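You operate a simulated robot arm through the tools that you are given. There is no shell and no other tool.

Carry out the task below with a simulated robot arm. There is one attempt and no reset: what you move stays moved.

## Task
Ratchet the strap tight, free the brake, roll the dolly to the white line and brake it there.
Fine: do not roll it with the strap loose.

The check looks at the end state, three seconds after you hand in, the way a careful person would. Anything else that was tipped, shoved, dropped, spilled or broken makes it a failure.

## Robot
A 6-joint arm with a three-finger gripper, fixed in place. Base frame: the origin is at the foot of the arm, x ahead of it, y to its left, z up. Readings come in m, rad, newtons and seconds.
With the tool pointing down near the work surface it reaches from about 0.84 to 0.94 m from the base axis. Its first joint turns from -2.897 to 2.897 rad. Payload 4.89 kg.
The TCP is the grasp point between the finger pads, 0.03 m short of the fingertips. In the tool frame z runs along the fingers and y along their closing line. The gripper opens to 0.164 m. The gripper's body begins 0.125 m behind the TCP.
Orientation is that of the tool frame in the base frame, as a unit quaternion [x, y, z, w]. With the fingers straight down and closing along the base's y, the tool's x points along the base's -x, its y along +y and its z along -z.

## Interface
- The arm moves only by the tool send_rows. Its argument "targets" is a list that holds one entry, the list of rows, each a list of 7 numbers: the opening, from 0 (shut) to 1 (fully open), then the shift along the tool's x, y, z in m, then the turn, a rotation vector about the tool's x, y, z in rad. In form: [[[gripper, dx, dy, dz, wx, wy, wz], ...]]. A call has 1 to 20 rows; each row is the pose to reach, as a shift and turn from the pose commanded when the call began, along the tool's axes at that moment. A row lasts 0.2 s, in which the tool goes at most 0.05 m and 0.15 rad; a call with a longer step from one row to the next is refused whole, and so is a gripper value outside its range. Where a pose cannot be reached the arm comes as near as it can. A force on the tool above 40 N (or 10 N above the force at the start of the call, whichever is more), or a blocked arm, ends the call early, and 0.2 s more pass. The fingers move at their own pace (about 0.108 m/s each) and stop on an object; they squeeze with about 37 N. The grip force told is the motor's: it shows also when the fingers shut on nothing. Time passes only in rows, and 0.2 s behind the last, so rows that repeat a pose let the fingers close. It gives the time, the measured TCP pose, the force on the tool (base axes), the opening and the grip force at its end, in the units of the frame above (readings bear some noise), with the torque about the TCP (base axes, N m) and any sound that the robot's microphone picked up, and new pictures: "show" is both (left out), scene, wrist or none.
- Cameras (640 x 400 px; columns grow to the right, rows downward): "scene" is fixed at [0.2199, -0.501, 1.423]; the picture's right is [0.62, -0.79, 0.00], its down [-0.42, -0.33, -0.84] and it looks along [0.66, 0.52, -0.54] (base axes); focal length 316 px, centre (320, 200). "wrist" rides on the gripper at [0.076, -0.002, -0.152] in the tool frame; the picture's right is [0.02, 1.00, 0.00], its down [-0.88, 0.02, -0.47] and it looks along [-0.47, 0.01, 0.88] (tool axes); focal length 247 px, centre (320, 200). There is no depth. A picture from a camera that has moved, and an enlarged one, comes with that camera's place and axes in the base frame and with its lens.
- lift_body(by): slides the trunk up (or, below 0, down) by that many m; the arm rides with it, the base frame stays. It gives what a move gives, with no picture.
- enlarge(camera, box): a new picture of the part [left, top, right, bottom] of that camera's present view, enlarged. The clock stands still meanwhile.
- hand_in(): hands the job in; it is judged then, once.

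Nothing tells you positions but the pictures and the camera data. Unless the task says otherwise, let go and move clear before handing in.

The tools are called as a command line: name --argument value ..., lists and objects as JSON in quotes. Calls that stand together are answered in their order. send_rows: Moves the arm, as the interface text tells. Its arguments: {"type":"object","properties":{"targets":{"type":"array","items":{"type":"array","items":{"type":"array","items":{"type":"number"}}}},"show":{"type":"string","enum":["both","scene","wrist","none"]}},"required":["targets"]} The other tools are called the same way: lift_body (by) slides the trunk up or down; enlarge (camera, box) takes an enlarged picture of a part of a camera's view; hand_in () hands the job in.

At the start:

```text
time: 0.0
tcp_pos: [0.5896, -0.2222, 1.125]
tool_rot: [0.0, 1.0, 0.0, 0.0]
contact_force: [0.1, 0.1, -0.4]
torque: [0.0, -0.01, -0.01]
finger_gap: 0.1638
gripper_force: 0.1
trunk travel left (down, up): [-0.175, 0.215]
```

scene: 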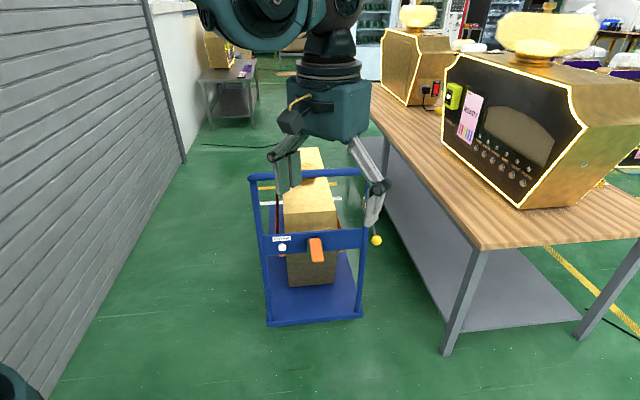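
wrist: 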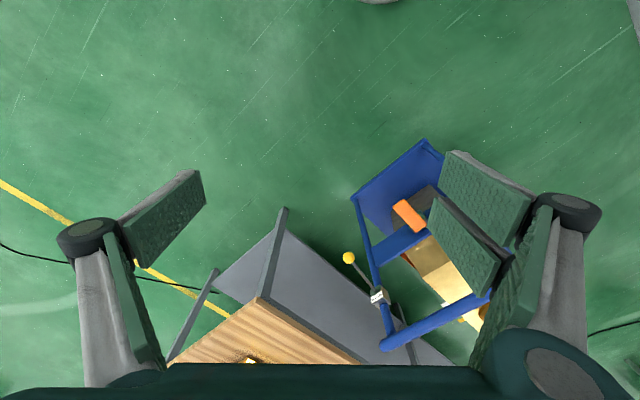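

I see a blue dolly with boxes on it, an orange ratchet handle on its near rail, and a yellow-ball lever on its right side that is probably the brake. I will enlarge the views before moving anything.

enlarge --camera "scene" --box '[230, 130, 400, 340]'

enlarge --camera "wrist" --box '[320, 120, 540, 370]'

enlarge --camera "scene" --box '[240, 140, 340, 220]'

```text
1.90 times, centred on (315, 235) of scene
camera zoom: at [0.2199, -0.501, 1.423], right [0.62, -0.79, 0.0], down [-0.42, -0.33, -0.84], along [0.66, 0.52, -0.54], focal length 602 px, centre (330, 133)
```

zoom: 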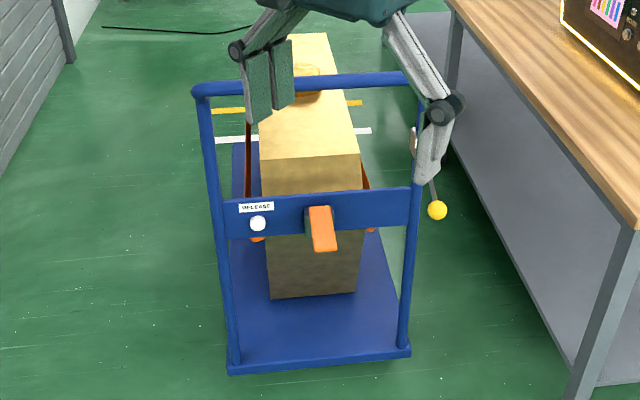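

```text
1.60 times, centred on (430, 245) of wrist
camera zoom: at [0.5141, -0.2262, 1.2769], right [-0.02, 1.0, 0.0], down [0.88, 0.02, 0.47], along [0.47, 0.01, -0.88], focal length 395 px, centre (144, 128)
```

zoom: 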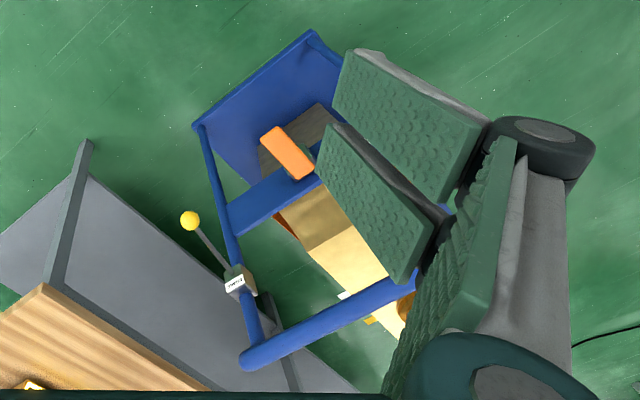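

```text
5.00 times, centred on (290, 180) of scene
camera zoom: at [0.2199, -0.501, 1.423], right [0.62, -0.79, 0.0], down [-0.42, -0.33, -0.84], along [0.66, 0.52, -0.54], focal length 1581 px, centre (470, 300)
```

zoom: 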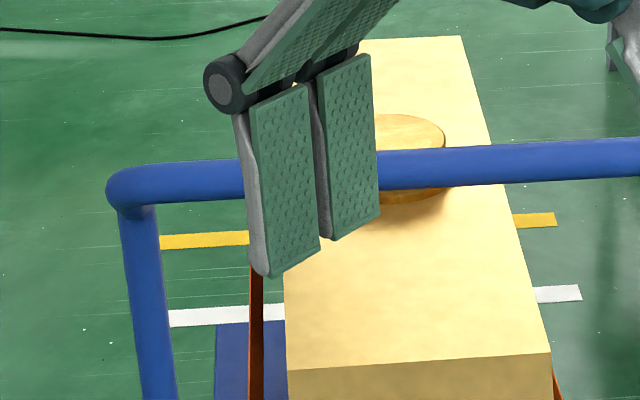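

The ball lever looks to be near (1.00, -0.13, 0.72), and the ratchet handle sticks out of the plate toward the arm near (0.87, 0.02, 0.64). I will zoom in on the labels and the ratchet.

enlarge --camera "wrist" --box '[340, 240, 410, 320]'

enlarge --camera "scene" --box '[265, 220, 345, 270]'

enlarge --camera "scene" --box '[330, 170, 400, 260]'

enlarge --camera "wrist" --box '[370, 170, 500, 340]'

```text
5.00 times, centred on (375, 280) of wrist
camera zoom: at [0.5141, -0.2262, 1.2769], right [-0.02, 1.0, 0.0], down [0.88, 0.02, 0.47], along [0.47, 0.01, -0.88], focal length 1235 px, centre (45, -200)
```

zoom: 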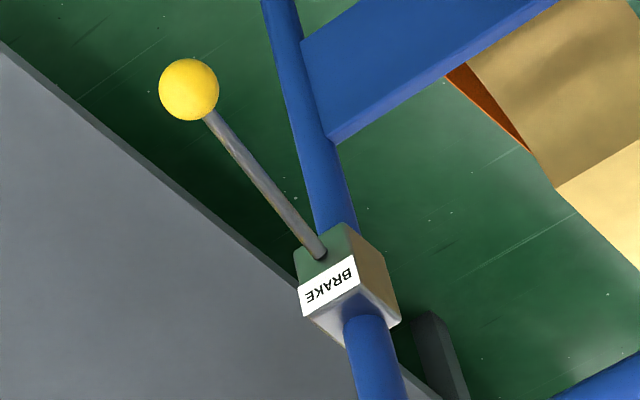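

```text
8.00 times, centred on (305, 245) of scene
camera zoom: at [0.2199, -0.501, 1.423], right [0.62, -0.79, 0.0], down [-0.42, -0.33, -0.84], along [0.66, 0.52, -0.54], focal length 2530 px, centre (440, -160)
```

zoom: 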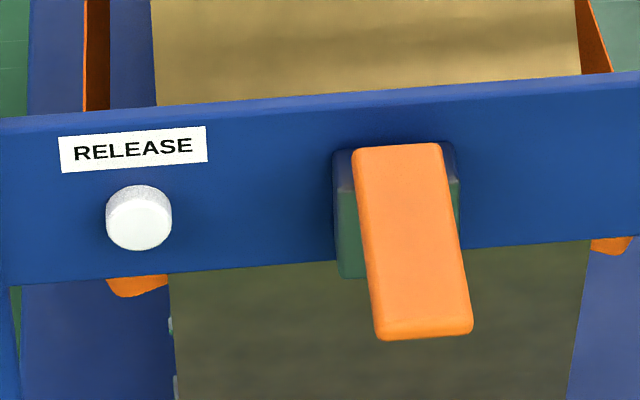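

```text
4.44 times, centred on (365, 215) of scene
camera zoom: at [0.2199, -0.501, 1.423], right [0.62, -0.79, 0.0], down [-0.42, -0.33, -0.84], along [0.66, 0.52, -0.54], focal length 1405 px, centre (120, 133)
```

zoom: 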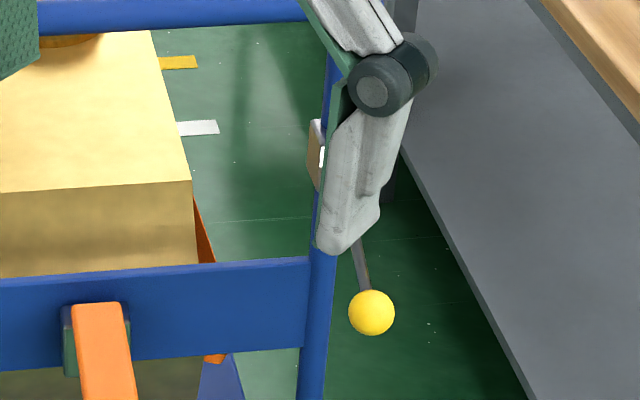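

```text
2.35 times, centred on (435, 255) of wrist
camera zoom: at [0.5141, -0.2262, 1.2769], right [-0.02, 1.0, 0.0], down [0.88, 0.02, 0.47], along [0.47, 0.01, -0.88], focal length 581 px, centre (49, 71)
```

zoom: 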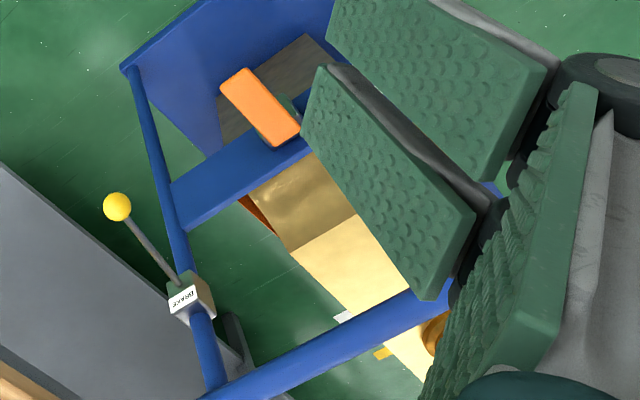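

The brake label sits on the right post. The ball lever points down and back, and the ratchet handle sticks straight out of the plate toward the arm. The gripper is already about on the dolly's centre line, so I will turn it about 46° to face the dolly and look again.

send_rows --targets '[[[0.8, 0, 0, 0, 0, 0, -0.14], [0.6, 0, 0, 0, 0, 0, -0.28], [0.5, 0, 0, 0, 0, 0, -0.42], [0.4, 0, 0, 0, 0, 0, -0.56], [0.4, 0, 0, 0, 0, 0, -0.7], [0.4, 0, 0, 0, 0, 0, -0.8], [0.4, 0, 0, 0, 0, 0, -0.8]]]' --show "both"

```text
time: 1.6
tcp_pos: [0.5892, -0.2231, 1.1252]
tool_rot: [-0.39, 0.921, -0.001, 0.0]
contact_force: [0.6, -1.0, 0.1]
torque: [0.04, 0.0, 0.02]
finger_gap: 0.0657
gripper_force: 0.0
trunk travel left (down, up): [-0.175, 0.215]
camera wrist: at [0.5383, -0.2808, 1.2771], right [-0.73, 0.68, 0.0], down [0.6, 0.65, 0.47], along [0.32, 0.35, -0.88], focal length 247 px, centre (320, 200)
```

scene: 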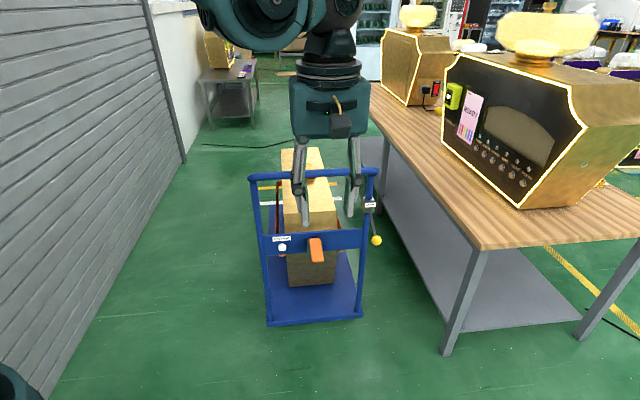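
wrist: 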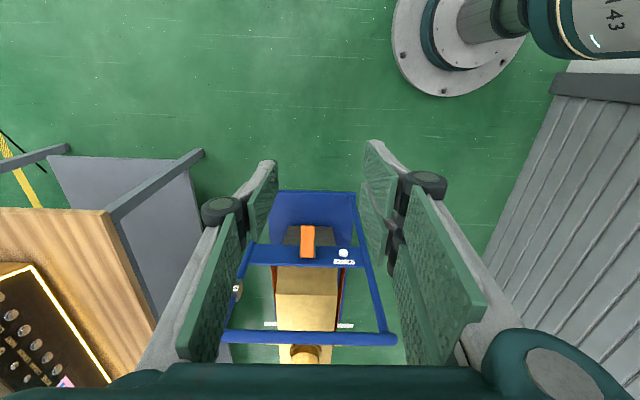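

Now the view is square onto the dolly. I will zoom in to measure the frame, the deck and the lines.

enlarge --camera "wrist" --box '[200, 180, 420, 380]'

enlarge --camera "scene" --box '[240, 140, 400, 240]'

enlarge --camera "scene" --box '[240, 230, 400, 340]'

```text
2.00 times, centred on (310, 280) of wrist
camera zoom: at [0.5383, -0.2808, 1.2771], right [-0.73, 0.68, 0.0], down [0.6, 0.65, 0.47], along [0.32, 0.35, -0.88], focal length 494 px, centre (340, 40)
```

zoom: 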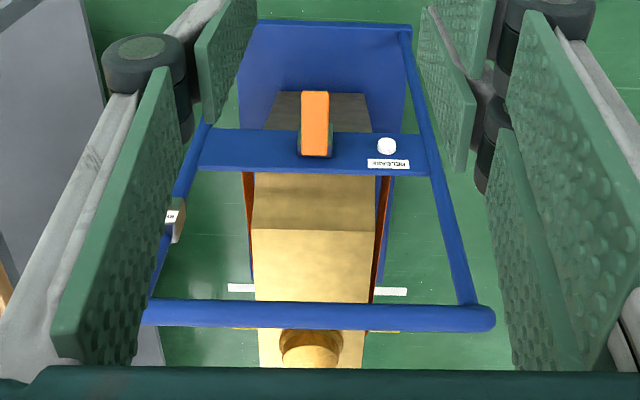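

```text
4.00 times, centred on (320, 190) of scene
camera zoom: at [0.2199, -0.501, 1.423], right [0.62, -0.79, 0.0], down [-0.42, -0.33, -0.84], along [0.66, 0.52, -0.54], focal length 1265 px, centre (320, 240)
```

zoom: 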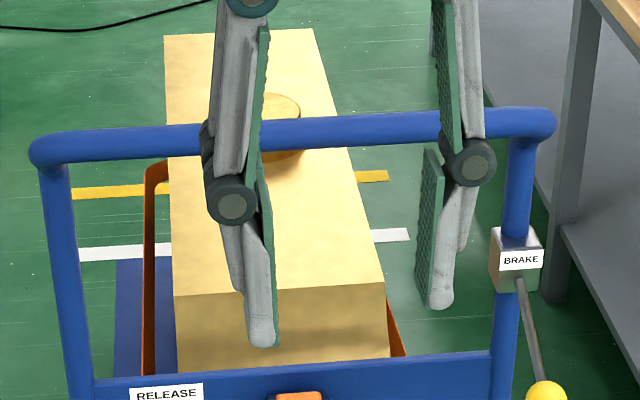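

```text
3.64 times, centred on (320, 285) of scene
camera zoom: at [0.2199, -0.501, 1.423], right [0.62, -0.79, 0.0], down [-0.42, -0.33, -0.84], along [0.66, 0.52, -0.54], focal length 1150 px, centre (320, -109)
```

zoom: 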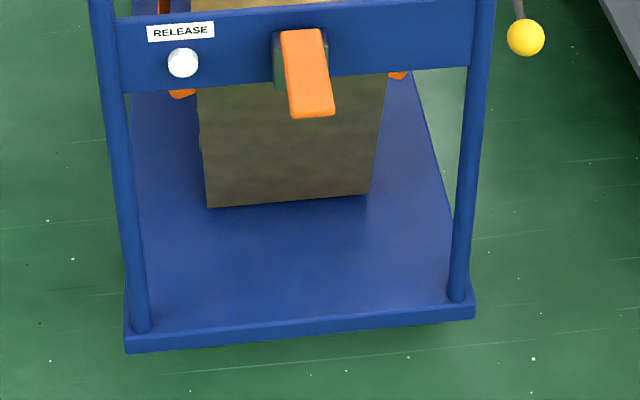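

The frame is vertical, with the top bar at about z 0.9 and the plate at z 0.55–0.65. The ratchet handle is roughly horizontal, reaching back to about (0.85, 0.00, 0.65). The strap stands off the boxes, so it is loose. I will come down behind the handle and look closer.

send_rows --targets '[[[0.5, -0.02, 0, 0.04, 0, 0, 0], [0.6, -0.04, -0.01, 0.08, 0, 0, 0], [0.6, -0.06, -0.01, 0.12, 0, 0, 0], [0.6, -0.08, -0.02, 0.16, 0, 0, 0], [0.6, -0.1, -0.02, 0.2, 0, 0, 0], [0.6, -0.12, -0.03, 0.24, 0, 0, 0], [0.6, -0.14, -0.03, 0.28, 0, 0, 0], [0.6, -0.16, -0.03, 0.3, 0, 0, 0], [0.6, -0.16, -0.03, 0.3, 0, 0, 0]]]' --show "both"

```text
time: 3.6
tcp_pos: [0.7248, -0.1313, 0.8228]
tool_rot: [-0.39, 0.921, 0.0, 0.001]
contact_force: [-0.4, -0.1, -0.4]
torque: [0.04, 0.05, 0.01]
finger_gap: 0.0986
gripper_force: 0.1
trunk travel left (down, up): [-0.175, 0.215]
camera wrist: at [0.6731, -0.1881, 0.9763], right [-0.73, 0.68, 0.0], down [0.6, 0.65, 0.47], along [0.32, 0.35, -0.88], focal length 247 px, centre (320, 200)
```

scene: 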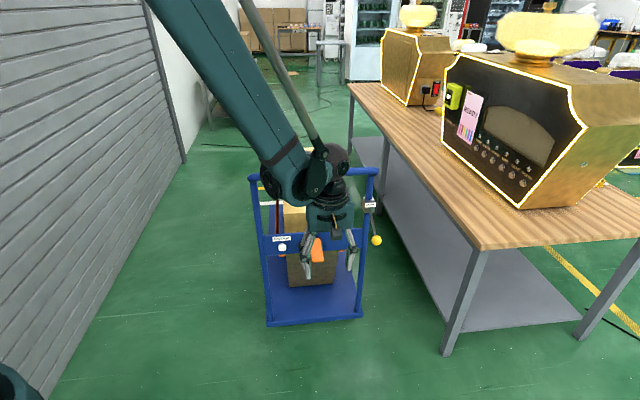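
wrist: 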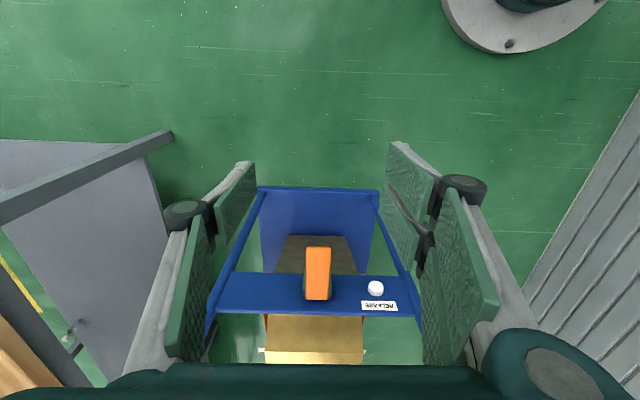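

The handle lines up between the open fingers, at about 0.61 along the lateral axis. I will tilt the tool about 23° so the wrist stays clear of the top bar, then come in above the handle.

send_rows --targets '[[[0.6, -0.03, -0.001, 0.0, 0, -0.1, 0], [0.6, -0.07, -0.001, 0.01, 0, -0.2, 0], [0.6, -0.11, -0.001, 0.02, 0, -0.3, 0], [0.6, -0.15, -0.001, 0.04, 0, -0.4, 0], [0.6, -0.19, -0.001, 0.06, 0, -0.4, 0], [0.6, -0.216, -0.001, 0.09, 0, -0.4, 0], [0.6, -0.216, -0.001, 0.12, 0, -0.4, 0], [0.6, -0.216, -0.001, 0.12, 0, -0.4, 0]]]' --show "both"

```text
time: 5.4
tcp_pos: [0.8753, 0.0248, 0.7035]
tool_rot: [-0.382, 0.903, 0.078, 0.182]
contact_force: [0.4, -0.4, -1.0]
torque: [0.0, 0.01, 0.0]
finger_gap: 0.0982
gripper_force: 0.1
trunk travel left (down, up): [-0.175, 0.215]
camera wrist: at [0.7867, -0.0692, 0.8128], right [-0.73, 0.68, -0.01], down [0.42, 0.46, 0.78], along [0.53, 0.57, -0.63], focal length 247 px, centre (320, 200)
```

scene: 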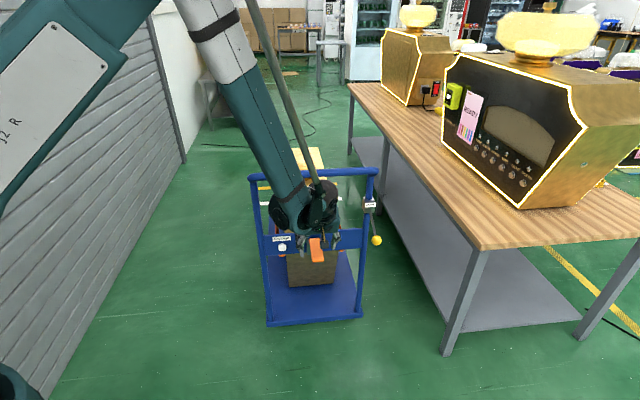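
wrist: 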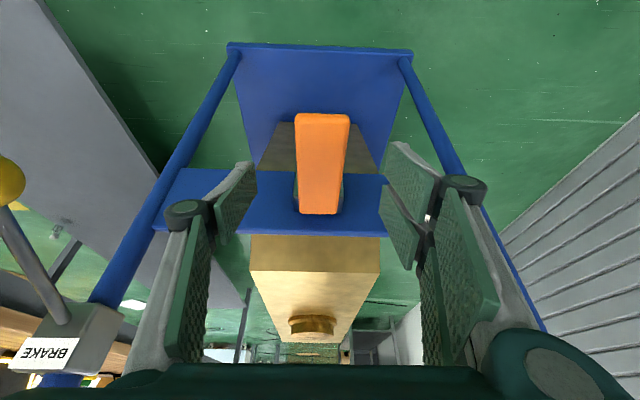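

The handle sits centred between the pads. Next I lower about 6 cm and close on it.

send_rows --targets '[[[0.6, 0.0113, 0, 0.0267, 0, 0, 0], [0.6, 0.0226, 0, 0.0534, 0, 0, 0], [0.3, 0.0226, 0, 0.0534, 0, 0, 0], [0.1, 0.0226, 0, 0.0534, 0, 0, 0], [0.1, 0.0226, 0, 0.0534, 0, 0, 0]]]' --show "both"

```text
time: 6.6
tcp_pos: [0.8726, 0.0258, 0.6447]
tool_rot: [-0.383, 0.902, 0.079, 0.181]
contact_force: [-15.1, 10.2, -9.2]
torque: [-0.47, 0.74, -1.24]
finger_gap: 0.0425
gripper_force: 44.4
trunk travel left (down, up): [-0.175, 0.215]
camera wrist: at [0.7855, -0.0696, 0.7552], right [-0.73, 0.68, -0.01], down [0.42, 0.46, 0.78], along [0.53, 0.57, -0.63], focal length 247 px, centre (320, 200)
```

scene: 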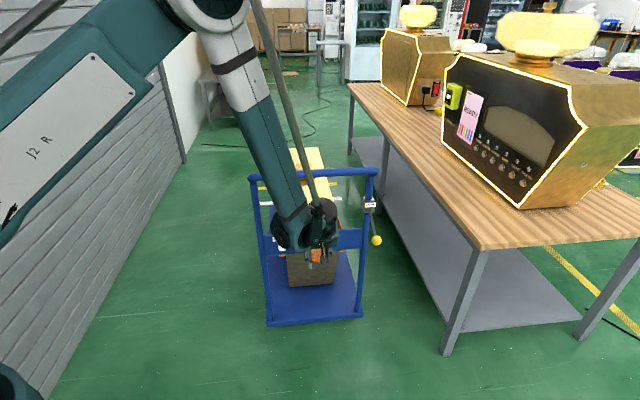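
wrist: 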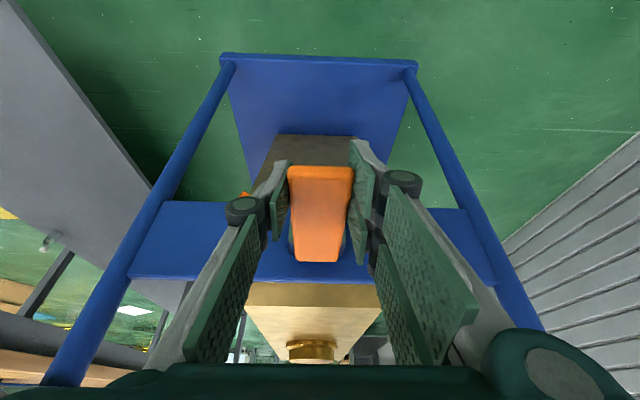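

The handle is gripped (gap 0.0425), with a small sideways load on the tool. I will shift slightly left and swing the handle up gently, watching force and sound.

send_rows --targets '[[[0.1, 0, 0.004, 0, 0, 0, 0], [0.1, -0.0048, 0.004, -0.0099, 0, 0, 0], [0.1, -0.0105, 0.004, -0.0193, 0, 0, 0], [0.1, -0.0172, 0.004, -0.028, 0, 0, 0], [0.1, -0.0247, 0.004, -0.036, 0, 0, 0]]]' --show "both"

```text
time: 7.1
tcp_pos: [0.8732, 0.0254, 0.6468]
tool_rot: [-0.381, 0.903, 0.076, 0.182]
contact_force: [7.6, 2.1, -33.8]
torque: [-0.04, -0.17, -1.22]
finger_gap: 0.0424
gripper_force: 45.1
trunk travel left (down, up): [-0.175, 0.215]
stopped in row 2: the force on the tool passed its limit at 47 N (the readings are from after the stop); the commanded pose is now the measured one
camera wrist: at [0.785, -0.069, 0.7578], right [-0.73, 0.68, -0.01], down [0.42, 0.46, 0.78], along [0.54, 0.56, -0.63], focal length 247 px, centre (320, 200)
```

scene: 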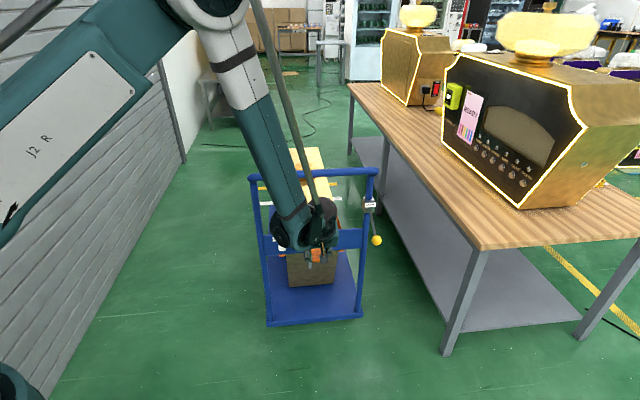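
wrist: 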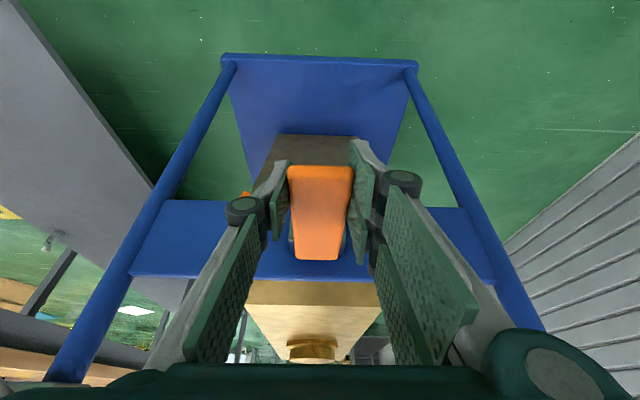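

Upward is blocked hard, so the handle sits at its upper stop. I will try the stroke downward.

send_rows --targets '[[[0.1, 0.002, 0.002, 0.005, 0, 0, 0], [0.1, 0.0038, 0.002, 0.0103, 0, 0, 0], [0.1, 0.0055, 0.002, 0.0155, 0, 0, 0], [0.1, 0.0065, 0.002, 0.021, 0, 0, 0], [0.1, 0.008, 0.002, 0.0318, 0, 0, 0]]]' --show "both"

```text
time: 7.7
tcp_pos: [0.8734, 0.0255, 0.6434]
tool_rot: [-0.379, 0.904, 0.074, 0.185]
contact_force: [3.6, -4.5, 5.5]
torque: [0.16, -0.45, -0.29]
finger_gap: 0.0424
gripper_force: 44.6
trunk travel left (down, up): [-0.175, 0.215]
stopped in row 2: the force on the tool passed its limit at 48 N (the readings are from after the stop); the commanded pose is now the measured one
camera wrist: at [0.7838, -0.0687, 0.7536], right [-0.73, 0.69, -0.02], down [0.42, 0.46, 0.78], along [0.54, 0.56, -0.63], focal length 247 px, centre (320, 200)
```

scene: 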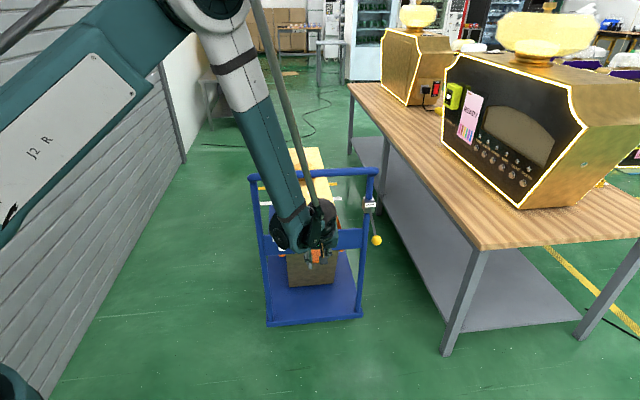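
wrist: 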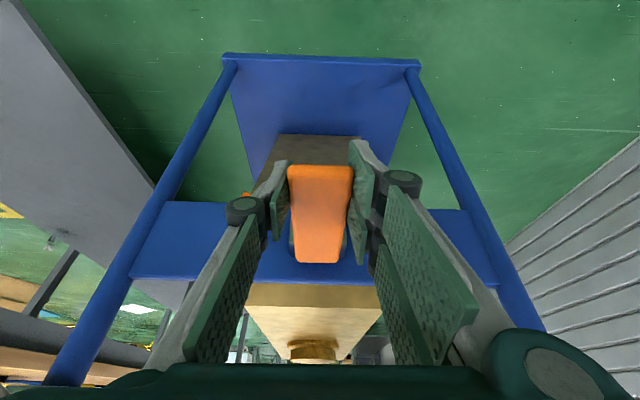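

Both directions stopped on force, which may come from the pads resisting the handle's rotation. I will try again turning the tool along with the handle, in small steps, downward first because the tool tilts clear of the top bar that way.

send_rows --targets '[[[0.1, 0.001, 0.0, 0.0027, 0, -0.025, 0], [0.1, 0.002, 0.0, 0.0052, 0, -0.05, 0], [0.1, 0.0029, 0.0, 0.0078, 0, -0.075, 0], [0.1, 0.0038, 0.0, 0.0103, 0, -0.1, 0], [0.1, 0.0046, 0.0, 0.013, 0, -0.125, 0], [0.1, 0.0053, 0.0, 0.0156, 0, -0.15, 0]]]' --show "wrist"

```text
time: 9.2
tcp_pos: [0.8741, 0.0255, 0.6292]
tool_rot: [-0.375, 0.887, 0.104, 0.247]
contact_force: [-6.5, -0.9, 4.0]
torque: [0.23, -0.28, -1.16]
finger_gap: 0.0425
gripper_force: 45.3
out of reach, approached as far as the arm can: row 6
trunk travel left (down, up): [-0.175, 0.215]
stopped in row 6: the force on the tool passed its limit at 44 N (the readings are from after the stop); the commanded pose is now the measured one
camera wrist: at [0.7756, -0.0791, 0.7188], right [-0.73, 0.68, -0.01], down [0.34, 0.38, 0.86], along [0.59, 0.62, -0.51], focal length 247 px, centre (320, 200)
```

wrist: 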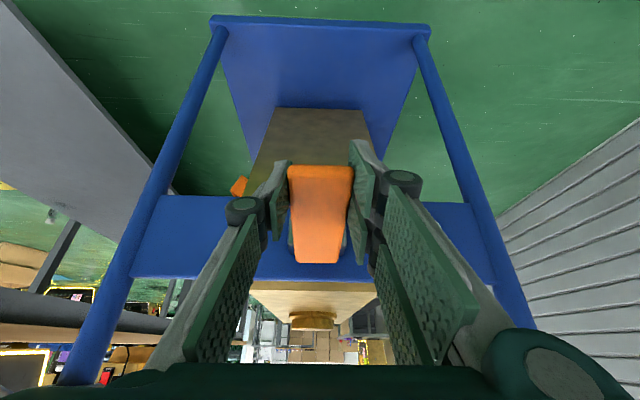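

The handle followed the tool down about 0.14 rad with little force, but the arm then reached the limit of its tilt. I will swing it back up past the start, still turning with it, and listen for clicks.

send_rows --targets '[[[0.1, -0.0017, 0, -0.0035, 0, 0.035, 0], [0.1, -0.0033, 0, -0.007, 0, 0.07, 0], [0.1, -0.0052, 0, -0.0104, 0, 0.105, 0], [0.1, -0.007, 0, -0.0137, 0, 0.14, 0], [0.1, -0.0099, 0, -0.0183, 0, 0.19, 0], [0.1, -0.0131, 0, -0.0228, 0, 0.24, 0], [0.1, -0.0165, 0, -0.027, 0, 0.29, 0], [0.1, -0.0201, 0, -0.0312, 0, 0.34, 0]]]' --show "wrist"

```text
time: 10.5
tcp_pos: [0.8736, 0.0253, 0.65]
tool_rot: [-0.384, 0.91, 0.062, 0.145]
contact_force: [1.8, 2.0, -31.5]
torque: [0.3, -0.14, -1.25]
finger_gap: 0.0426
gripper_force: 44.9
trunk travel left (down, up): [-0.175, 0.215]
stopped in row 6: the force on the tool passed its limit at 44 N (the readings are from after the stop); the commanded pose is now the measured one
camera wrist: at [0.7923, -0.0624, 0.7693], right [-0.73, 0.68, -0.01], down [0.47, 0.51, 0.72], along [0.5, 0.53, -0.69], focal length 247 px, centre (320, 200)
```

wrist: 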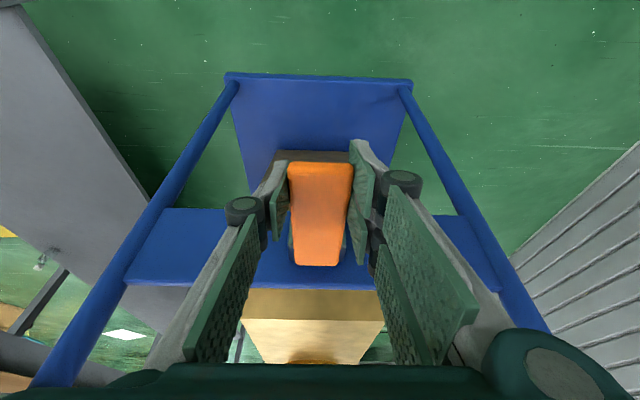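

The upper stop is right where the handle started, so the working stroke is downward. I will let go, lift, set the tool vertical with the fingers shut, and press the handle down from above.

send_rows --targets '[[[0.3, 0, 0, 0.002, 0, 0, 0], [0.6, 0, 0, 0.002, 0, 0, 0], [0.6, 0, 0, 0.0, 0, 0, 0], [0.6, -0.0125, 0, -0.038, 0, 0, 0], [0.6, -0.0249, 0, -0.076, 0, 0, 0], [0.5, -0.0249, 0, -0.076, 0, 0.1, 0], [0.3, -0.0249, 0, -0.076, 0, 0.2, 0], [0.1, -0.0249, 0, -0.076, 0, 0.3167, 0], [0.0, -0.0249, 0, -0.076, 0, 0.3167, 0], [0.0, -0.0249, 0, -0.076, 0, 0.3167, 0]]]' --show "both"

```text
time: 12.7
tcp_pos: [0.8725, 0.0256, 0.731]
tool_rot: [-0.39, 0.921, 0.0, 0.001]
contact_force: [0.1, 0.5, 0.1]
torque: [0.0, 0.01, 0.02]
finger_gap: 0.0
gripper_force: 36.7
trunk travel left (down, up): [-0.175, 0.215]
camera wrist: at [0.8226, -0.032, 0.8826], right [-0.73, 0.68, 0.0], down [0.6, 0.64, 0.47], along [0.32, 0.35, -0.88], focal length 247 px, centre (320, 200)
```

scene: 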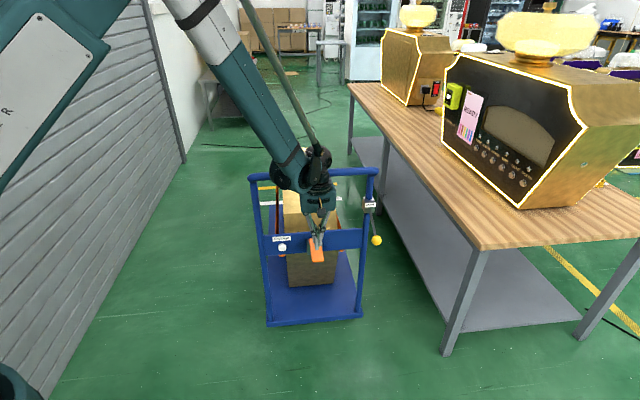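
wrist: 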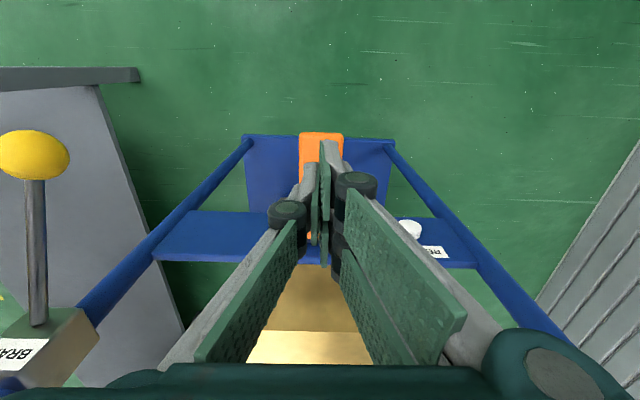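

The closed fingers are right above the handle, which is still horizontal. I will press it down along its arc.

send_rows --targets '[[[0, 0, 0, 0.04, 0, 0, 0], [0, 0, 0, 0.05, 0, 0, 0], [0, 0, 0, 0.06, 0, 0, 0], [0, -0.002, 0, 0.07, 0, 0, 0], [0, -0.005, 0, 0.08, 0, 0, 0], [0, -0.009, 0, 0.09, 0, 0, 0], [0, -0.014, 0, 0.1, 0, 0, 0], [0, -0.02, 0, 0.11, 0, 0, 0]]]' --show "both"

```text
time: 14.2
tcp_pos: [0.8771, 0.0301, 0.643]
tool_rot: [-0.389, 0.921, 0.001, 0.001]
contact_force: [-6.7, -3.3, 37.4]
torque: [0.79, -0.6, 0.2]
finger_gap: 0.0001
gripper_force: 45.0
trunk travel left (down, up): [-0.175, 0.215]
stopped in row 7: the force on the tool passed its limit at 53 N (the readings are from after the stop); the commanded pose is now the measured one
camera wrist: at [0.8255, -0.0261, 0.7957], right [-0.73, 0.68, 0.0], down [0.6, 0.64, 0.48], along [0.32, 0.35, -0.88], focal length 247 px, centre (320, 200)
```

scene: 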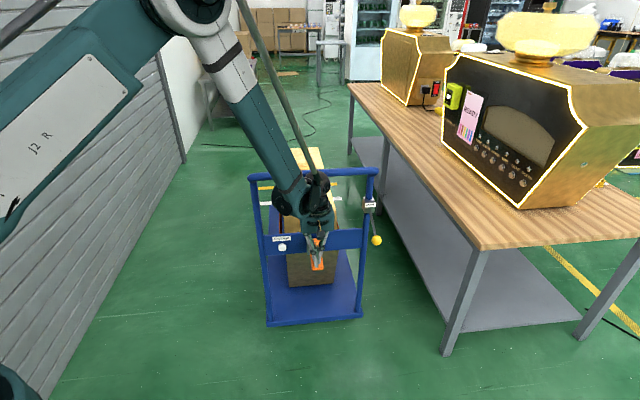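
wrist: 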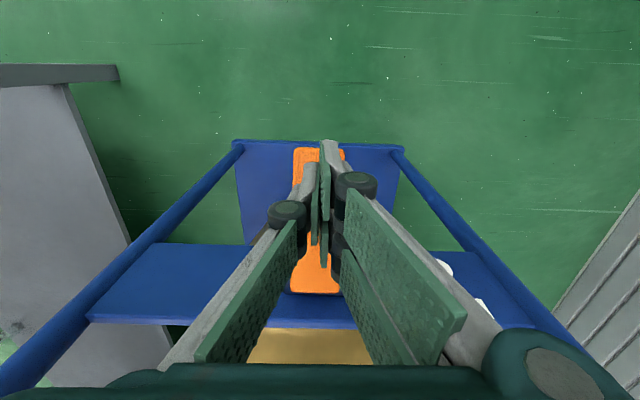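

The handle went down roughly 20°, then the force passed 50 N with no click heard. I will push on slowly from here to tell whether this is a stop or just strap tension.

send_rows --targets '[[[0, -0.001, 0, 0.002, 0, 0, 0], [0, -0.002, 0, 0.004, 0, 0, 0], [0, -0.003, 0, 0.006, 0, 0, 0], [0, -0.004, 0, 0.008, 0, 0, 0], [0, -0.005, 0, 0.01, 0, 0, 0]]]' --show "none"

enlarge --camera "scene" --box '[260, 210, 350, 290]'

```text
time: 14.5
tcp_pos: [0.8765, 0.0301, 0.6449]
tool_rot: [-0.39, 0.921, -0.001, 0.001]
contact_force: [-7.3, -1.5, 42.4]
torque: [0.94, -0.59, 0.23]
finger_gap: 0.0001
gripper_force: 44.4
trunk travel left (down, up): [-0.175, 0.215]
stopped in row 1: the force on the tool passed its limit at 52 N (the readings are from after the stop); the commanded pose is now the measured one
```

```text
5.00 times, centred on (305, 250) of scene
camera zoom: at [0.2199, -0.501, 1.423], right [0.62, -0.79, 0.0], down [-0.42, -0.33, -0.84], along [0.66, 0.52, -0.54], focal length 1581 px, centre (395, -50)
```

zoom: 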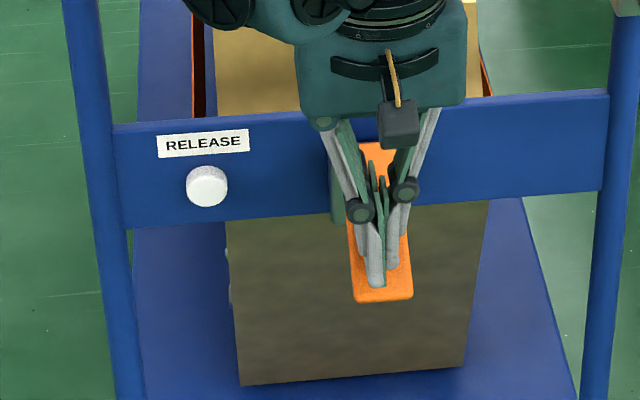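

The push stopped at 52 N again. The torque reading suggests contact further forward than the fingertips, so I will check whether anything is touching the top bar or the plate.

enlarge --camera "scene" --box '[260, 150, 360, 230]'

enlarge --camera "wrist" --box '[220, 120, 420, 380]'

```text
5.00 times, centred on (310, 190) of scene
camera zoom: at [0.2199, -0.501, 1.423], right [0.62, -0.79, 0.0], down [-0.42, -0.33, -0.84], along [0.66, 0.52, -0.54], focal length 1581 px, centre (370, 250)
```

zoom: 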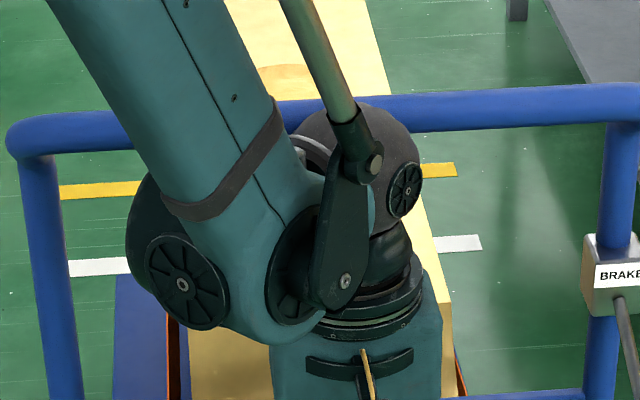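

```text
1.54 times, centred on (320, 250) of wrist
camera zoom: at [0.8255, -0.026, 0.7956], right [-0.73, 0.68, 0.0], down [0.6, 0.65, 0.47], along [0.32, 0.35, -0.88], focal length 380 px, centre (320, 123)
```

zoom: 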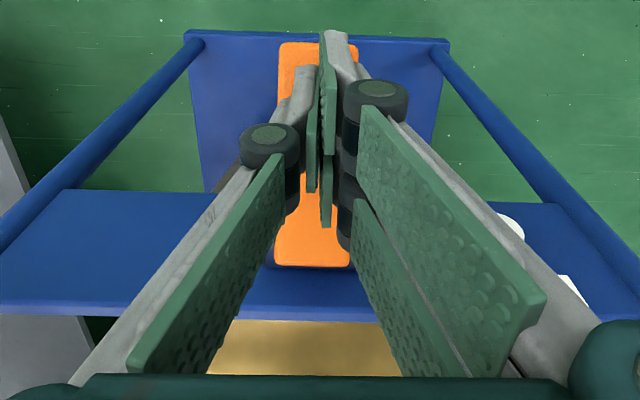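

Nothing touches the top bar. The handle now points about 30° down and resists firmly, so this may be its lower stop. I will back off upward and see whether the handle springs back and whether anything clicks.

send_rows --targets '[[[0, 0, 0, -0.01, 0, 0, 0], [0, 0.004, 0, -0.03, 0, 0, 0], [0, 0.008, 0, -0.05, 0, 0, 0], [0, 0.01, 0, -0.08, 0, 0, 0], [0, 0.01, 0, -0.08, 0, 0, 0]]]' --show "both"

enlarge --camera "scene" --box '[260, 210, 350, 290]'

```text
time: 15.7
tcp_pos: [0.8713, 0.0225, 0.7226]
tool_rot: [-0.389, 0.921, 0.0, 0.0]
contact_force: [0.2, 0.2, -0.1]
torque: [0.05, 0.0, -0.04]
finger_gap: 0.0002
gripper_force: 44.9
trunk travel left (down, up): [-0.175, 0.215]
camera wrist: at [0.8199, -0.0338, 0.8741], right [-0.73, 0.68, 0.0], down [0.6, 0.64, 0.47], along [0.32, 0.35, -0.88], focal length 247 px, centre (320, 200)
```

scene: 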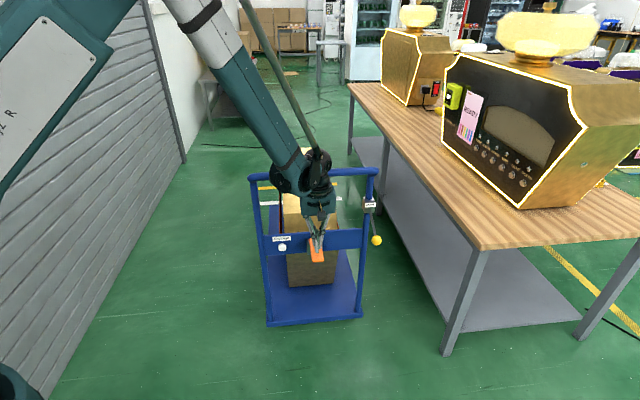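
wrist: 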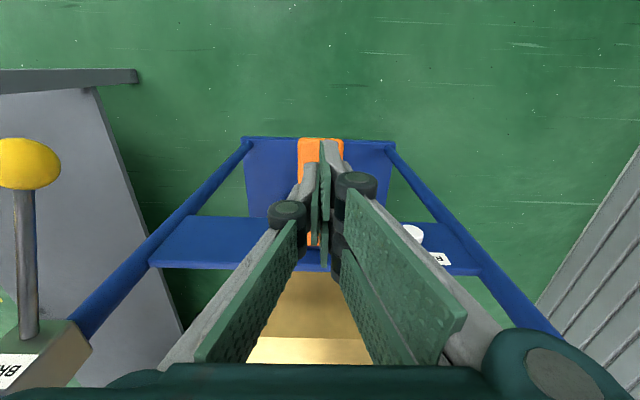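

```text
5.00 times, centred on (305, 250) of scene
camera zoom: at [0.2199, -0.501, 1.423], right [0.62, -0.79, 0.0], down [-0.42, -0.33, -0.84], along [0.66, 0.52, -0.54], focal length 1581 px, centre (395, -50)
```

zoom: 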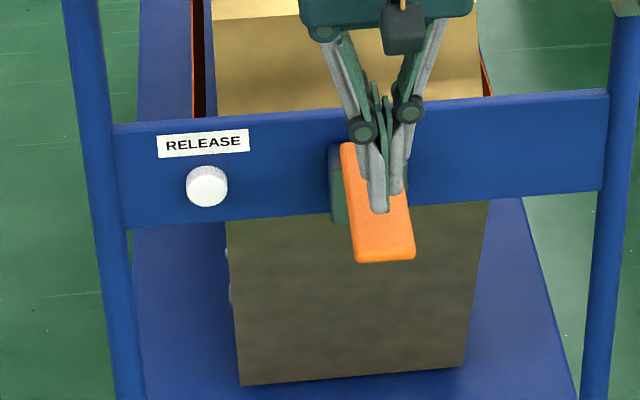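

The handle sprang back to the top by itself, so each pull is a downstroke against a spring. I had pressed too near the pivot. I will move back toward the free end for more leverage and log the force as it goes down.

send_rows --targets '[[[0, 0.018, 0, 0.0, 0, 0, 0], [0, 0.018, 0, 0.03, 0, 0, 0], [0, 0.018, 0, 0.04, 0, 0, 0], [0, 0.018, 0, 0.045, 0, 0, 0], [0, 0.018, 0, 0.05, 0, 0, 0]]]' --show "none"

send_rows --targets '[[[0, 0, 0, 0.005, 0, 0, 0], [0, 0, 0, 0.01, 0, 0, 0]]]' --show "none"

send_rows --targets '[[[0, 0, 0, 0.005, 0, 0, 0], [0, 0, 0, 0.01, 0, 0, 0]]]' --show "none"

send_rows --targets '[[[0, -0.001, 0, 0.005, 0, 0, 0], [0, -0.002, 0, 0.01, 0, 0, 0]]]' --show "none"

```text
time: 16.9
tcp_pos: [0.8587, 0.01, 0.6709]
tool_rot: [-0.389, 0.921, -0.001, 0.0]
contact_force: [0.4, -0.5, 2.0]
torque: [0.05, -0.04, -0.02]
finger_gap: 0.0
gripper_force: 45.0
trunk travel left (down, up): [-0.175, 0.215]
```

```text
time: 17.5
tcp_pos: [0.8582, 0.0099, 0.6623]
tool_rot: [-0.389, 0.921, -0.001, 0.0]
contact_force: [-0.2, 0.6, 1.7]
torque: [0.1, -0.06, 0.03]
finger_gap: 0.0001
gripper_force: 45.0
trunk travel left (down, up): [-0.175, 0.215]
```

```text
time: 18.1
tcp_pos: [0.8598, 0.0102, 0.6513]
tool_rot: [-0.389, 0.921, 0.0, 0.0]
contact_force: [0.8, 1.6, 2.5]
torque: [0.09, -0.09, -0.04]
finger_gap: 0.0001
gripper_force: 44.7
trunk travel left (down, up): [-0.175, 0.215]
```

```text
time: 18.7
tcp_pos: [0.8582, 0.0108, 0.6422]
tool_rot: [-0.389, 0.921, 0.001, 0.0]
contact_force: [0.4, 0.0, 4.1]
torque: [0.12, -0.1, -0.01]
finger_gap: 0.0
gripper_force: 45.0
trunk travel left (down, up): [-0.175, 0.215]
```

Much better: pressing near the free end takes only a few newtons. I keep pushing down along the arc.

send_rows --targets '[[[0, -0.001, 0, 0.005, 0, 0, 0], [0, -0.002, 0, 0.01, 0, 0, 0]]]' --show "none"

send_rows --targets '[[[0, -0.0015, 0, 0.005, 0, 0, 0], [0, -0.003, 0, 0.01, 0, 0, 0]]]' --show "none"

send_rows --targets '[[[0, -0.002, 0, 0.005, 0, 0, 0], [0, -0.004, 0, 0.01, 0, 0, 0]]]' --show "both"

enlarge --camera "scene" --box '[260, 210, 350, 290]'

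```text
time: 19.3
tcp_pos: [0.8606, 0.0129, 0.6334]
tool_rot: [-0.39, 0.921, 0.0, 0.001]
contact_force: [0.8, -1.8, 32.1]
torque: [0.7, -0.62, -0.07]
finger_gap: 0.0
gripper_force: 44.7
trunk travel left (down, up): [-0.175, 0.215]
```

```text
time: 19.6
tcp_pos: [0.8615, 0.0119, 0.6326]
tool_rot: [-0.389, 0.921, -0.001, 0.002]
contact_force: [-5.4, -2.1, 36.3]
torque: [0.84, -0.56, 0.09]
finger_gap: 0.0
gripper_force: 45.5
trunk travel left (down, up): [-0.175, 0.215]
stopped in row 1: the force on the tool passed its limit at 48 N (the readings are from after the stop); the commanded pose is now the measured one
```

```text
time: 19.9
tcp_pos: [0.8604, 0.0138, 0.6319]
tool_rot: [-0.39, 0.921, 0.0, 0.001]
contact_force: [-6.5, -2.4, 41.5]
torque: [0.88, -0.59, 0.14]
finger_gap: 0.0001
gripper_force: 45.2
trunk travel left (down, up): [-0.175, 0.215]
stopped in row 1: the force on the tool passed its limit at 54 N (the readings are from after the stop); the commanded pose is now the measured one
camera wrist: at [0.8092, -0.0432, 0.7843], right [-0.73, 0.68, 0.0], down [0.6, 0.64, 0.47], along [0.33, 0.35, -0.88], focal length 247 px, centre (320, 200)
```

scene: 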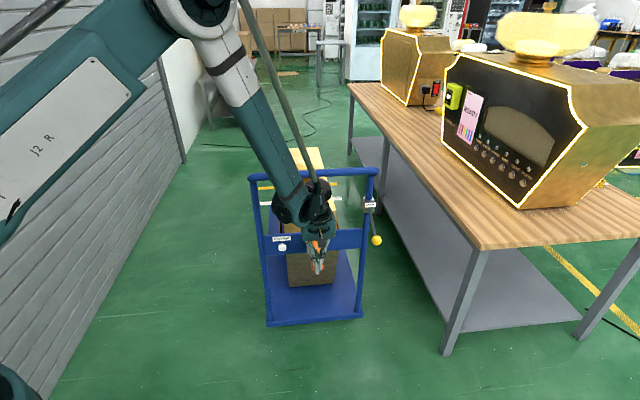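
wrist: 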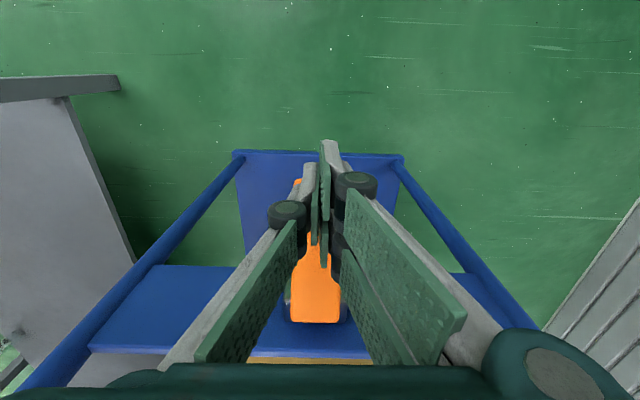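

```text
5.00 times, centred on (305, 250) of scene
camera zoom: at [0.2199, -0.501, 1.423], right [0.62, -0.79, 0.0], down [-0.42, -0.33, -0.84], along [0.66, 0.52, -0.54], focal length 1581 px, centre (395, -50)
```

zoom: 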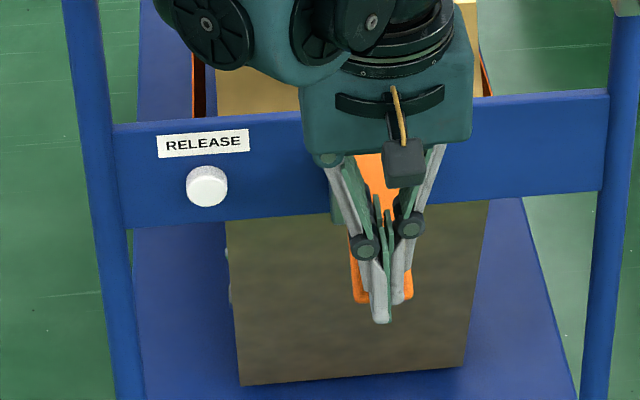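

The handle has about 20° of free swing and then meets a hard stop, and it springs back each time. I heard no clicks. I will back away and check whether the strap has changed.

send_rows --targets '[[[0, 0.01, 0, -0.03, 0, 0, 0], [0, 0.03, 0, -0.07, 0, 0, 0], [0, 0.06, 0, -0.11, 0, 0, 0], [0, 0.09, 0, -0.15, 0, 0, 0], [0, 0.12, 0, -0.19, 0, 0, 0], [0, 0.15, 0, -0.23, 0, 0, 0], [0, 0.18, 0, -0.27, 0, 0, 0], [0, 0.21, 0, -0.3, 0, 0, 0], [0, 0.24, 0, -0.33, 0, 0, 0], [0, 0.24, 0, -0.33, 0, 0, 0]]]' --show "both"

enlarge --camera "scene" --box '[240, 140, 400, 240]'

enlarge --camera "scene" --box '[265, 220, 345, 270]'

enlarge --camera "wrist" --box '[200, 180, 420, 380]'

```text
time: 22.1
tcp_pos: [0.6931, -0.1607, 0.9599]
tool_rot: [-0.389, 0.921, -0.001, 0.0]
contact_force: [-1.1, 0.9, 0.3]
torque: [-0.06, -0.05, -0.02]
finger_gap: 0.0
gripper_force: 45.4
trunk travel left (down, up): [-0.175, 0.215]
camera wrist: at [0.6411, -0.2171, 1.1121], right [-0.73, 0.68, 0.0], down [0.6, 0.64, 0.47], along [0.32, 0.35, -0.88], focal length 247 px, centre (320, 200)
```

scene: 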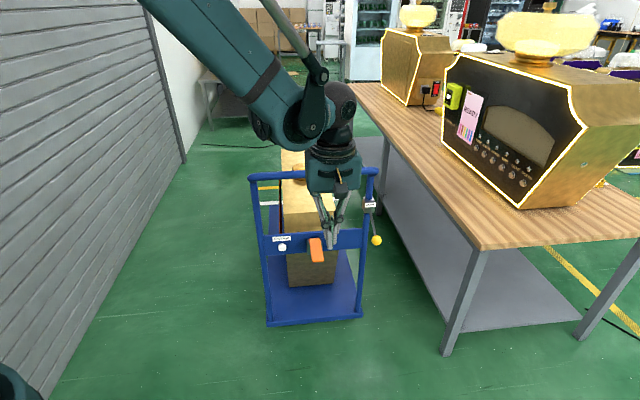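
wrist: 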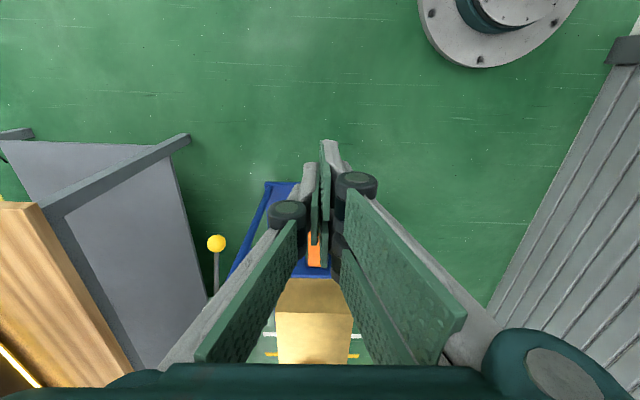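

```text
4.00 times, centred on (320, 190) of scene
camera zoom: at [0.2199, -0.501, 1.423], right [0.62, -0.79, 0.0], down [-0.42, -0.33, -0.84], along [0.66, 0.52, -0.54], focal length 1265 px, centre (320, 240)
```

zoom: 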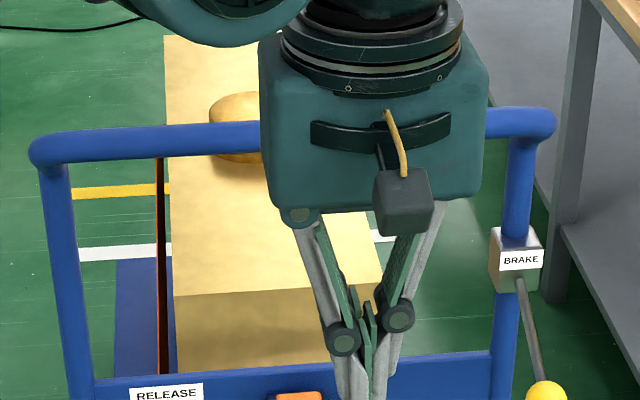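

```text
8.00 times, centred on (305, 245) of scene
camera zoom: at [0.2199, -0.501, 1.423], right [0.62, -0.79, 0.0], down [-0.42, -0.33, -0.84], along [0.66, 0.52, -0.54], focal length 2530 px, centre (440, -160)
```

zoom: 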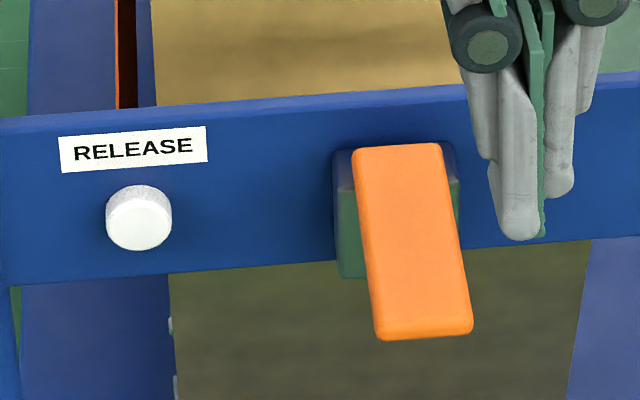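

```text
2.00 times, centred on (310, 280) of wrist
camera zoom: at [0.6411, -0.2171, 1.1121], right [-0.73, 0.68, 0.0], down [0.6, 0.64, 0.47], along [0.32, 0.35, -0.88], focal length 494 px, centre (340, 40)
```

zoom: 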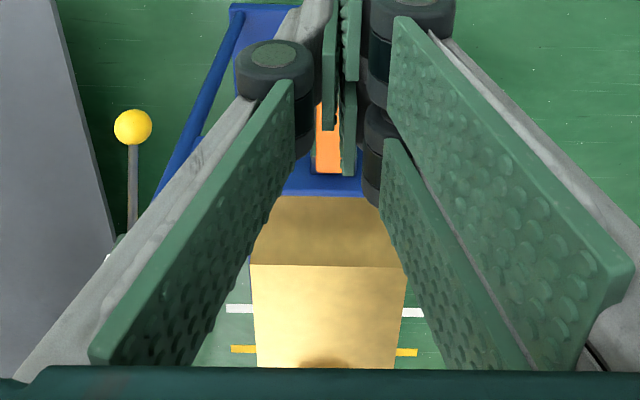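

The strap did change: it now lies closer to the box and the sagging loops under the plate are gone, so the strokes count even without sound. I will do another full stroke near the free end and compare again.

send_rows --targets '[[[0, -0.04, 0, 0.035, 0, 0, 0], [0, -0.08, 0, 0.07, 0, 0, 0], [0, -0.12, 0, 0.1, 0, 0, 0], [0, -0.16, 0, 0.13, 0, 0, 0], [0, -0.2, 0, 0.16, 0, 0, 0], [0, -0.237, 0, 0.19, 0, 0, 0], [0, -0.237, 0, 0.23, 0, 0, 0], [0, -0.237, 0, 0.26, 0, 0, 0], [0, -0.237, 0, 0.28, 0, 0, 0], [0, -0.237, 0, 0.295, 0, 0, 0], [0, -0.238, 0, 0.305, 0, 0, 0], [0, -0.239, 0, 0.315, 0, 0, 0], [0, -0.24, 0, 0.32, 0, 0, 0], [0, -0.24, 0, 0.324, 0, 0, 0], [0, -0.24, 0, 0.324, 0, 0, 0]]]' --show "none"

enlarge --camera "scene" --box '[265, 220, 345, 270]'

```text
refused: row 1 steps farther than a row can; nothing moved
```

```text
8.00 times, centred on (305, 245) of scene
camera zoom: at [0.2199, -0.501, 1.423], right [0.62, -0.79, 0.0], down [-0.42, -0.33, -0.84], along [0.66, 0.52, -0.54], focal length 2530 px, centre (440, -160)
```

zoom: 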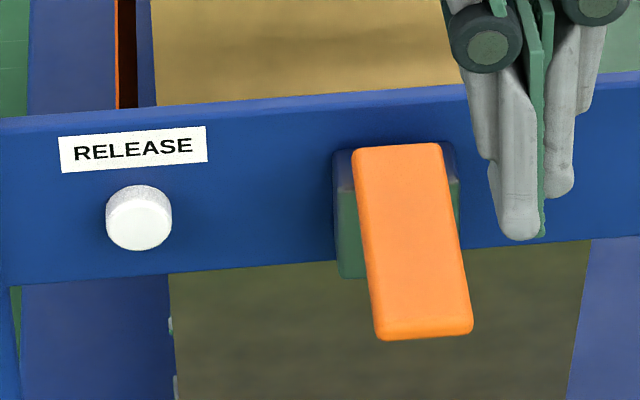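

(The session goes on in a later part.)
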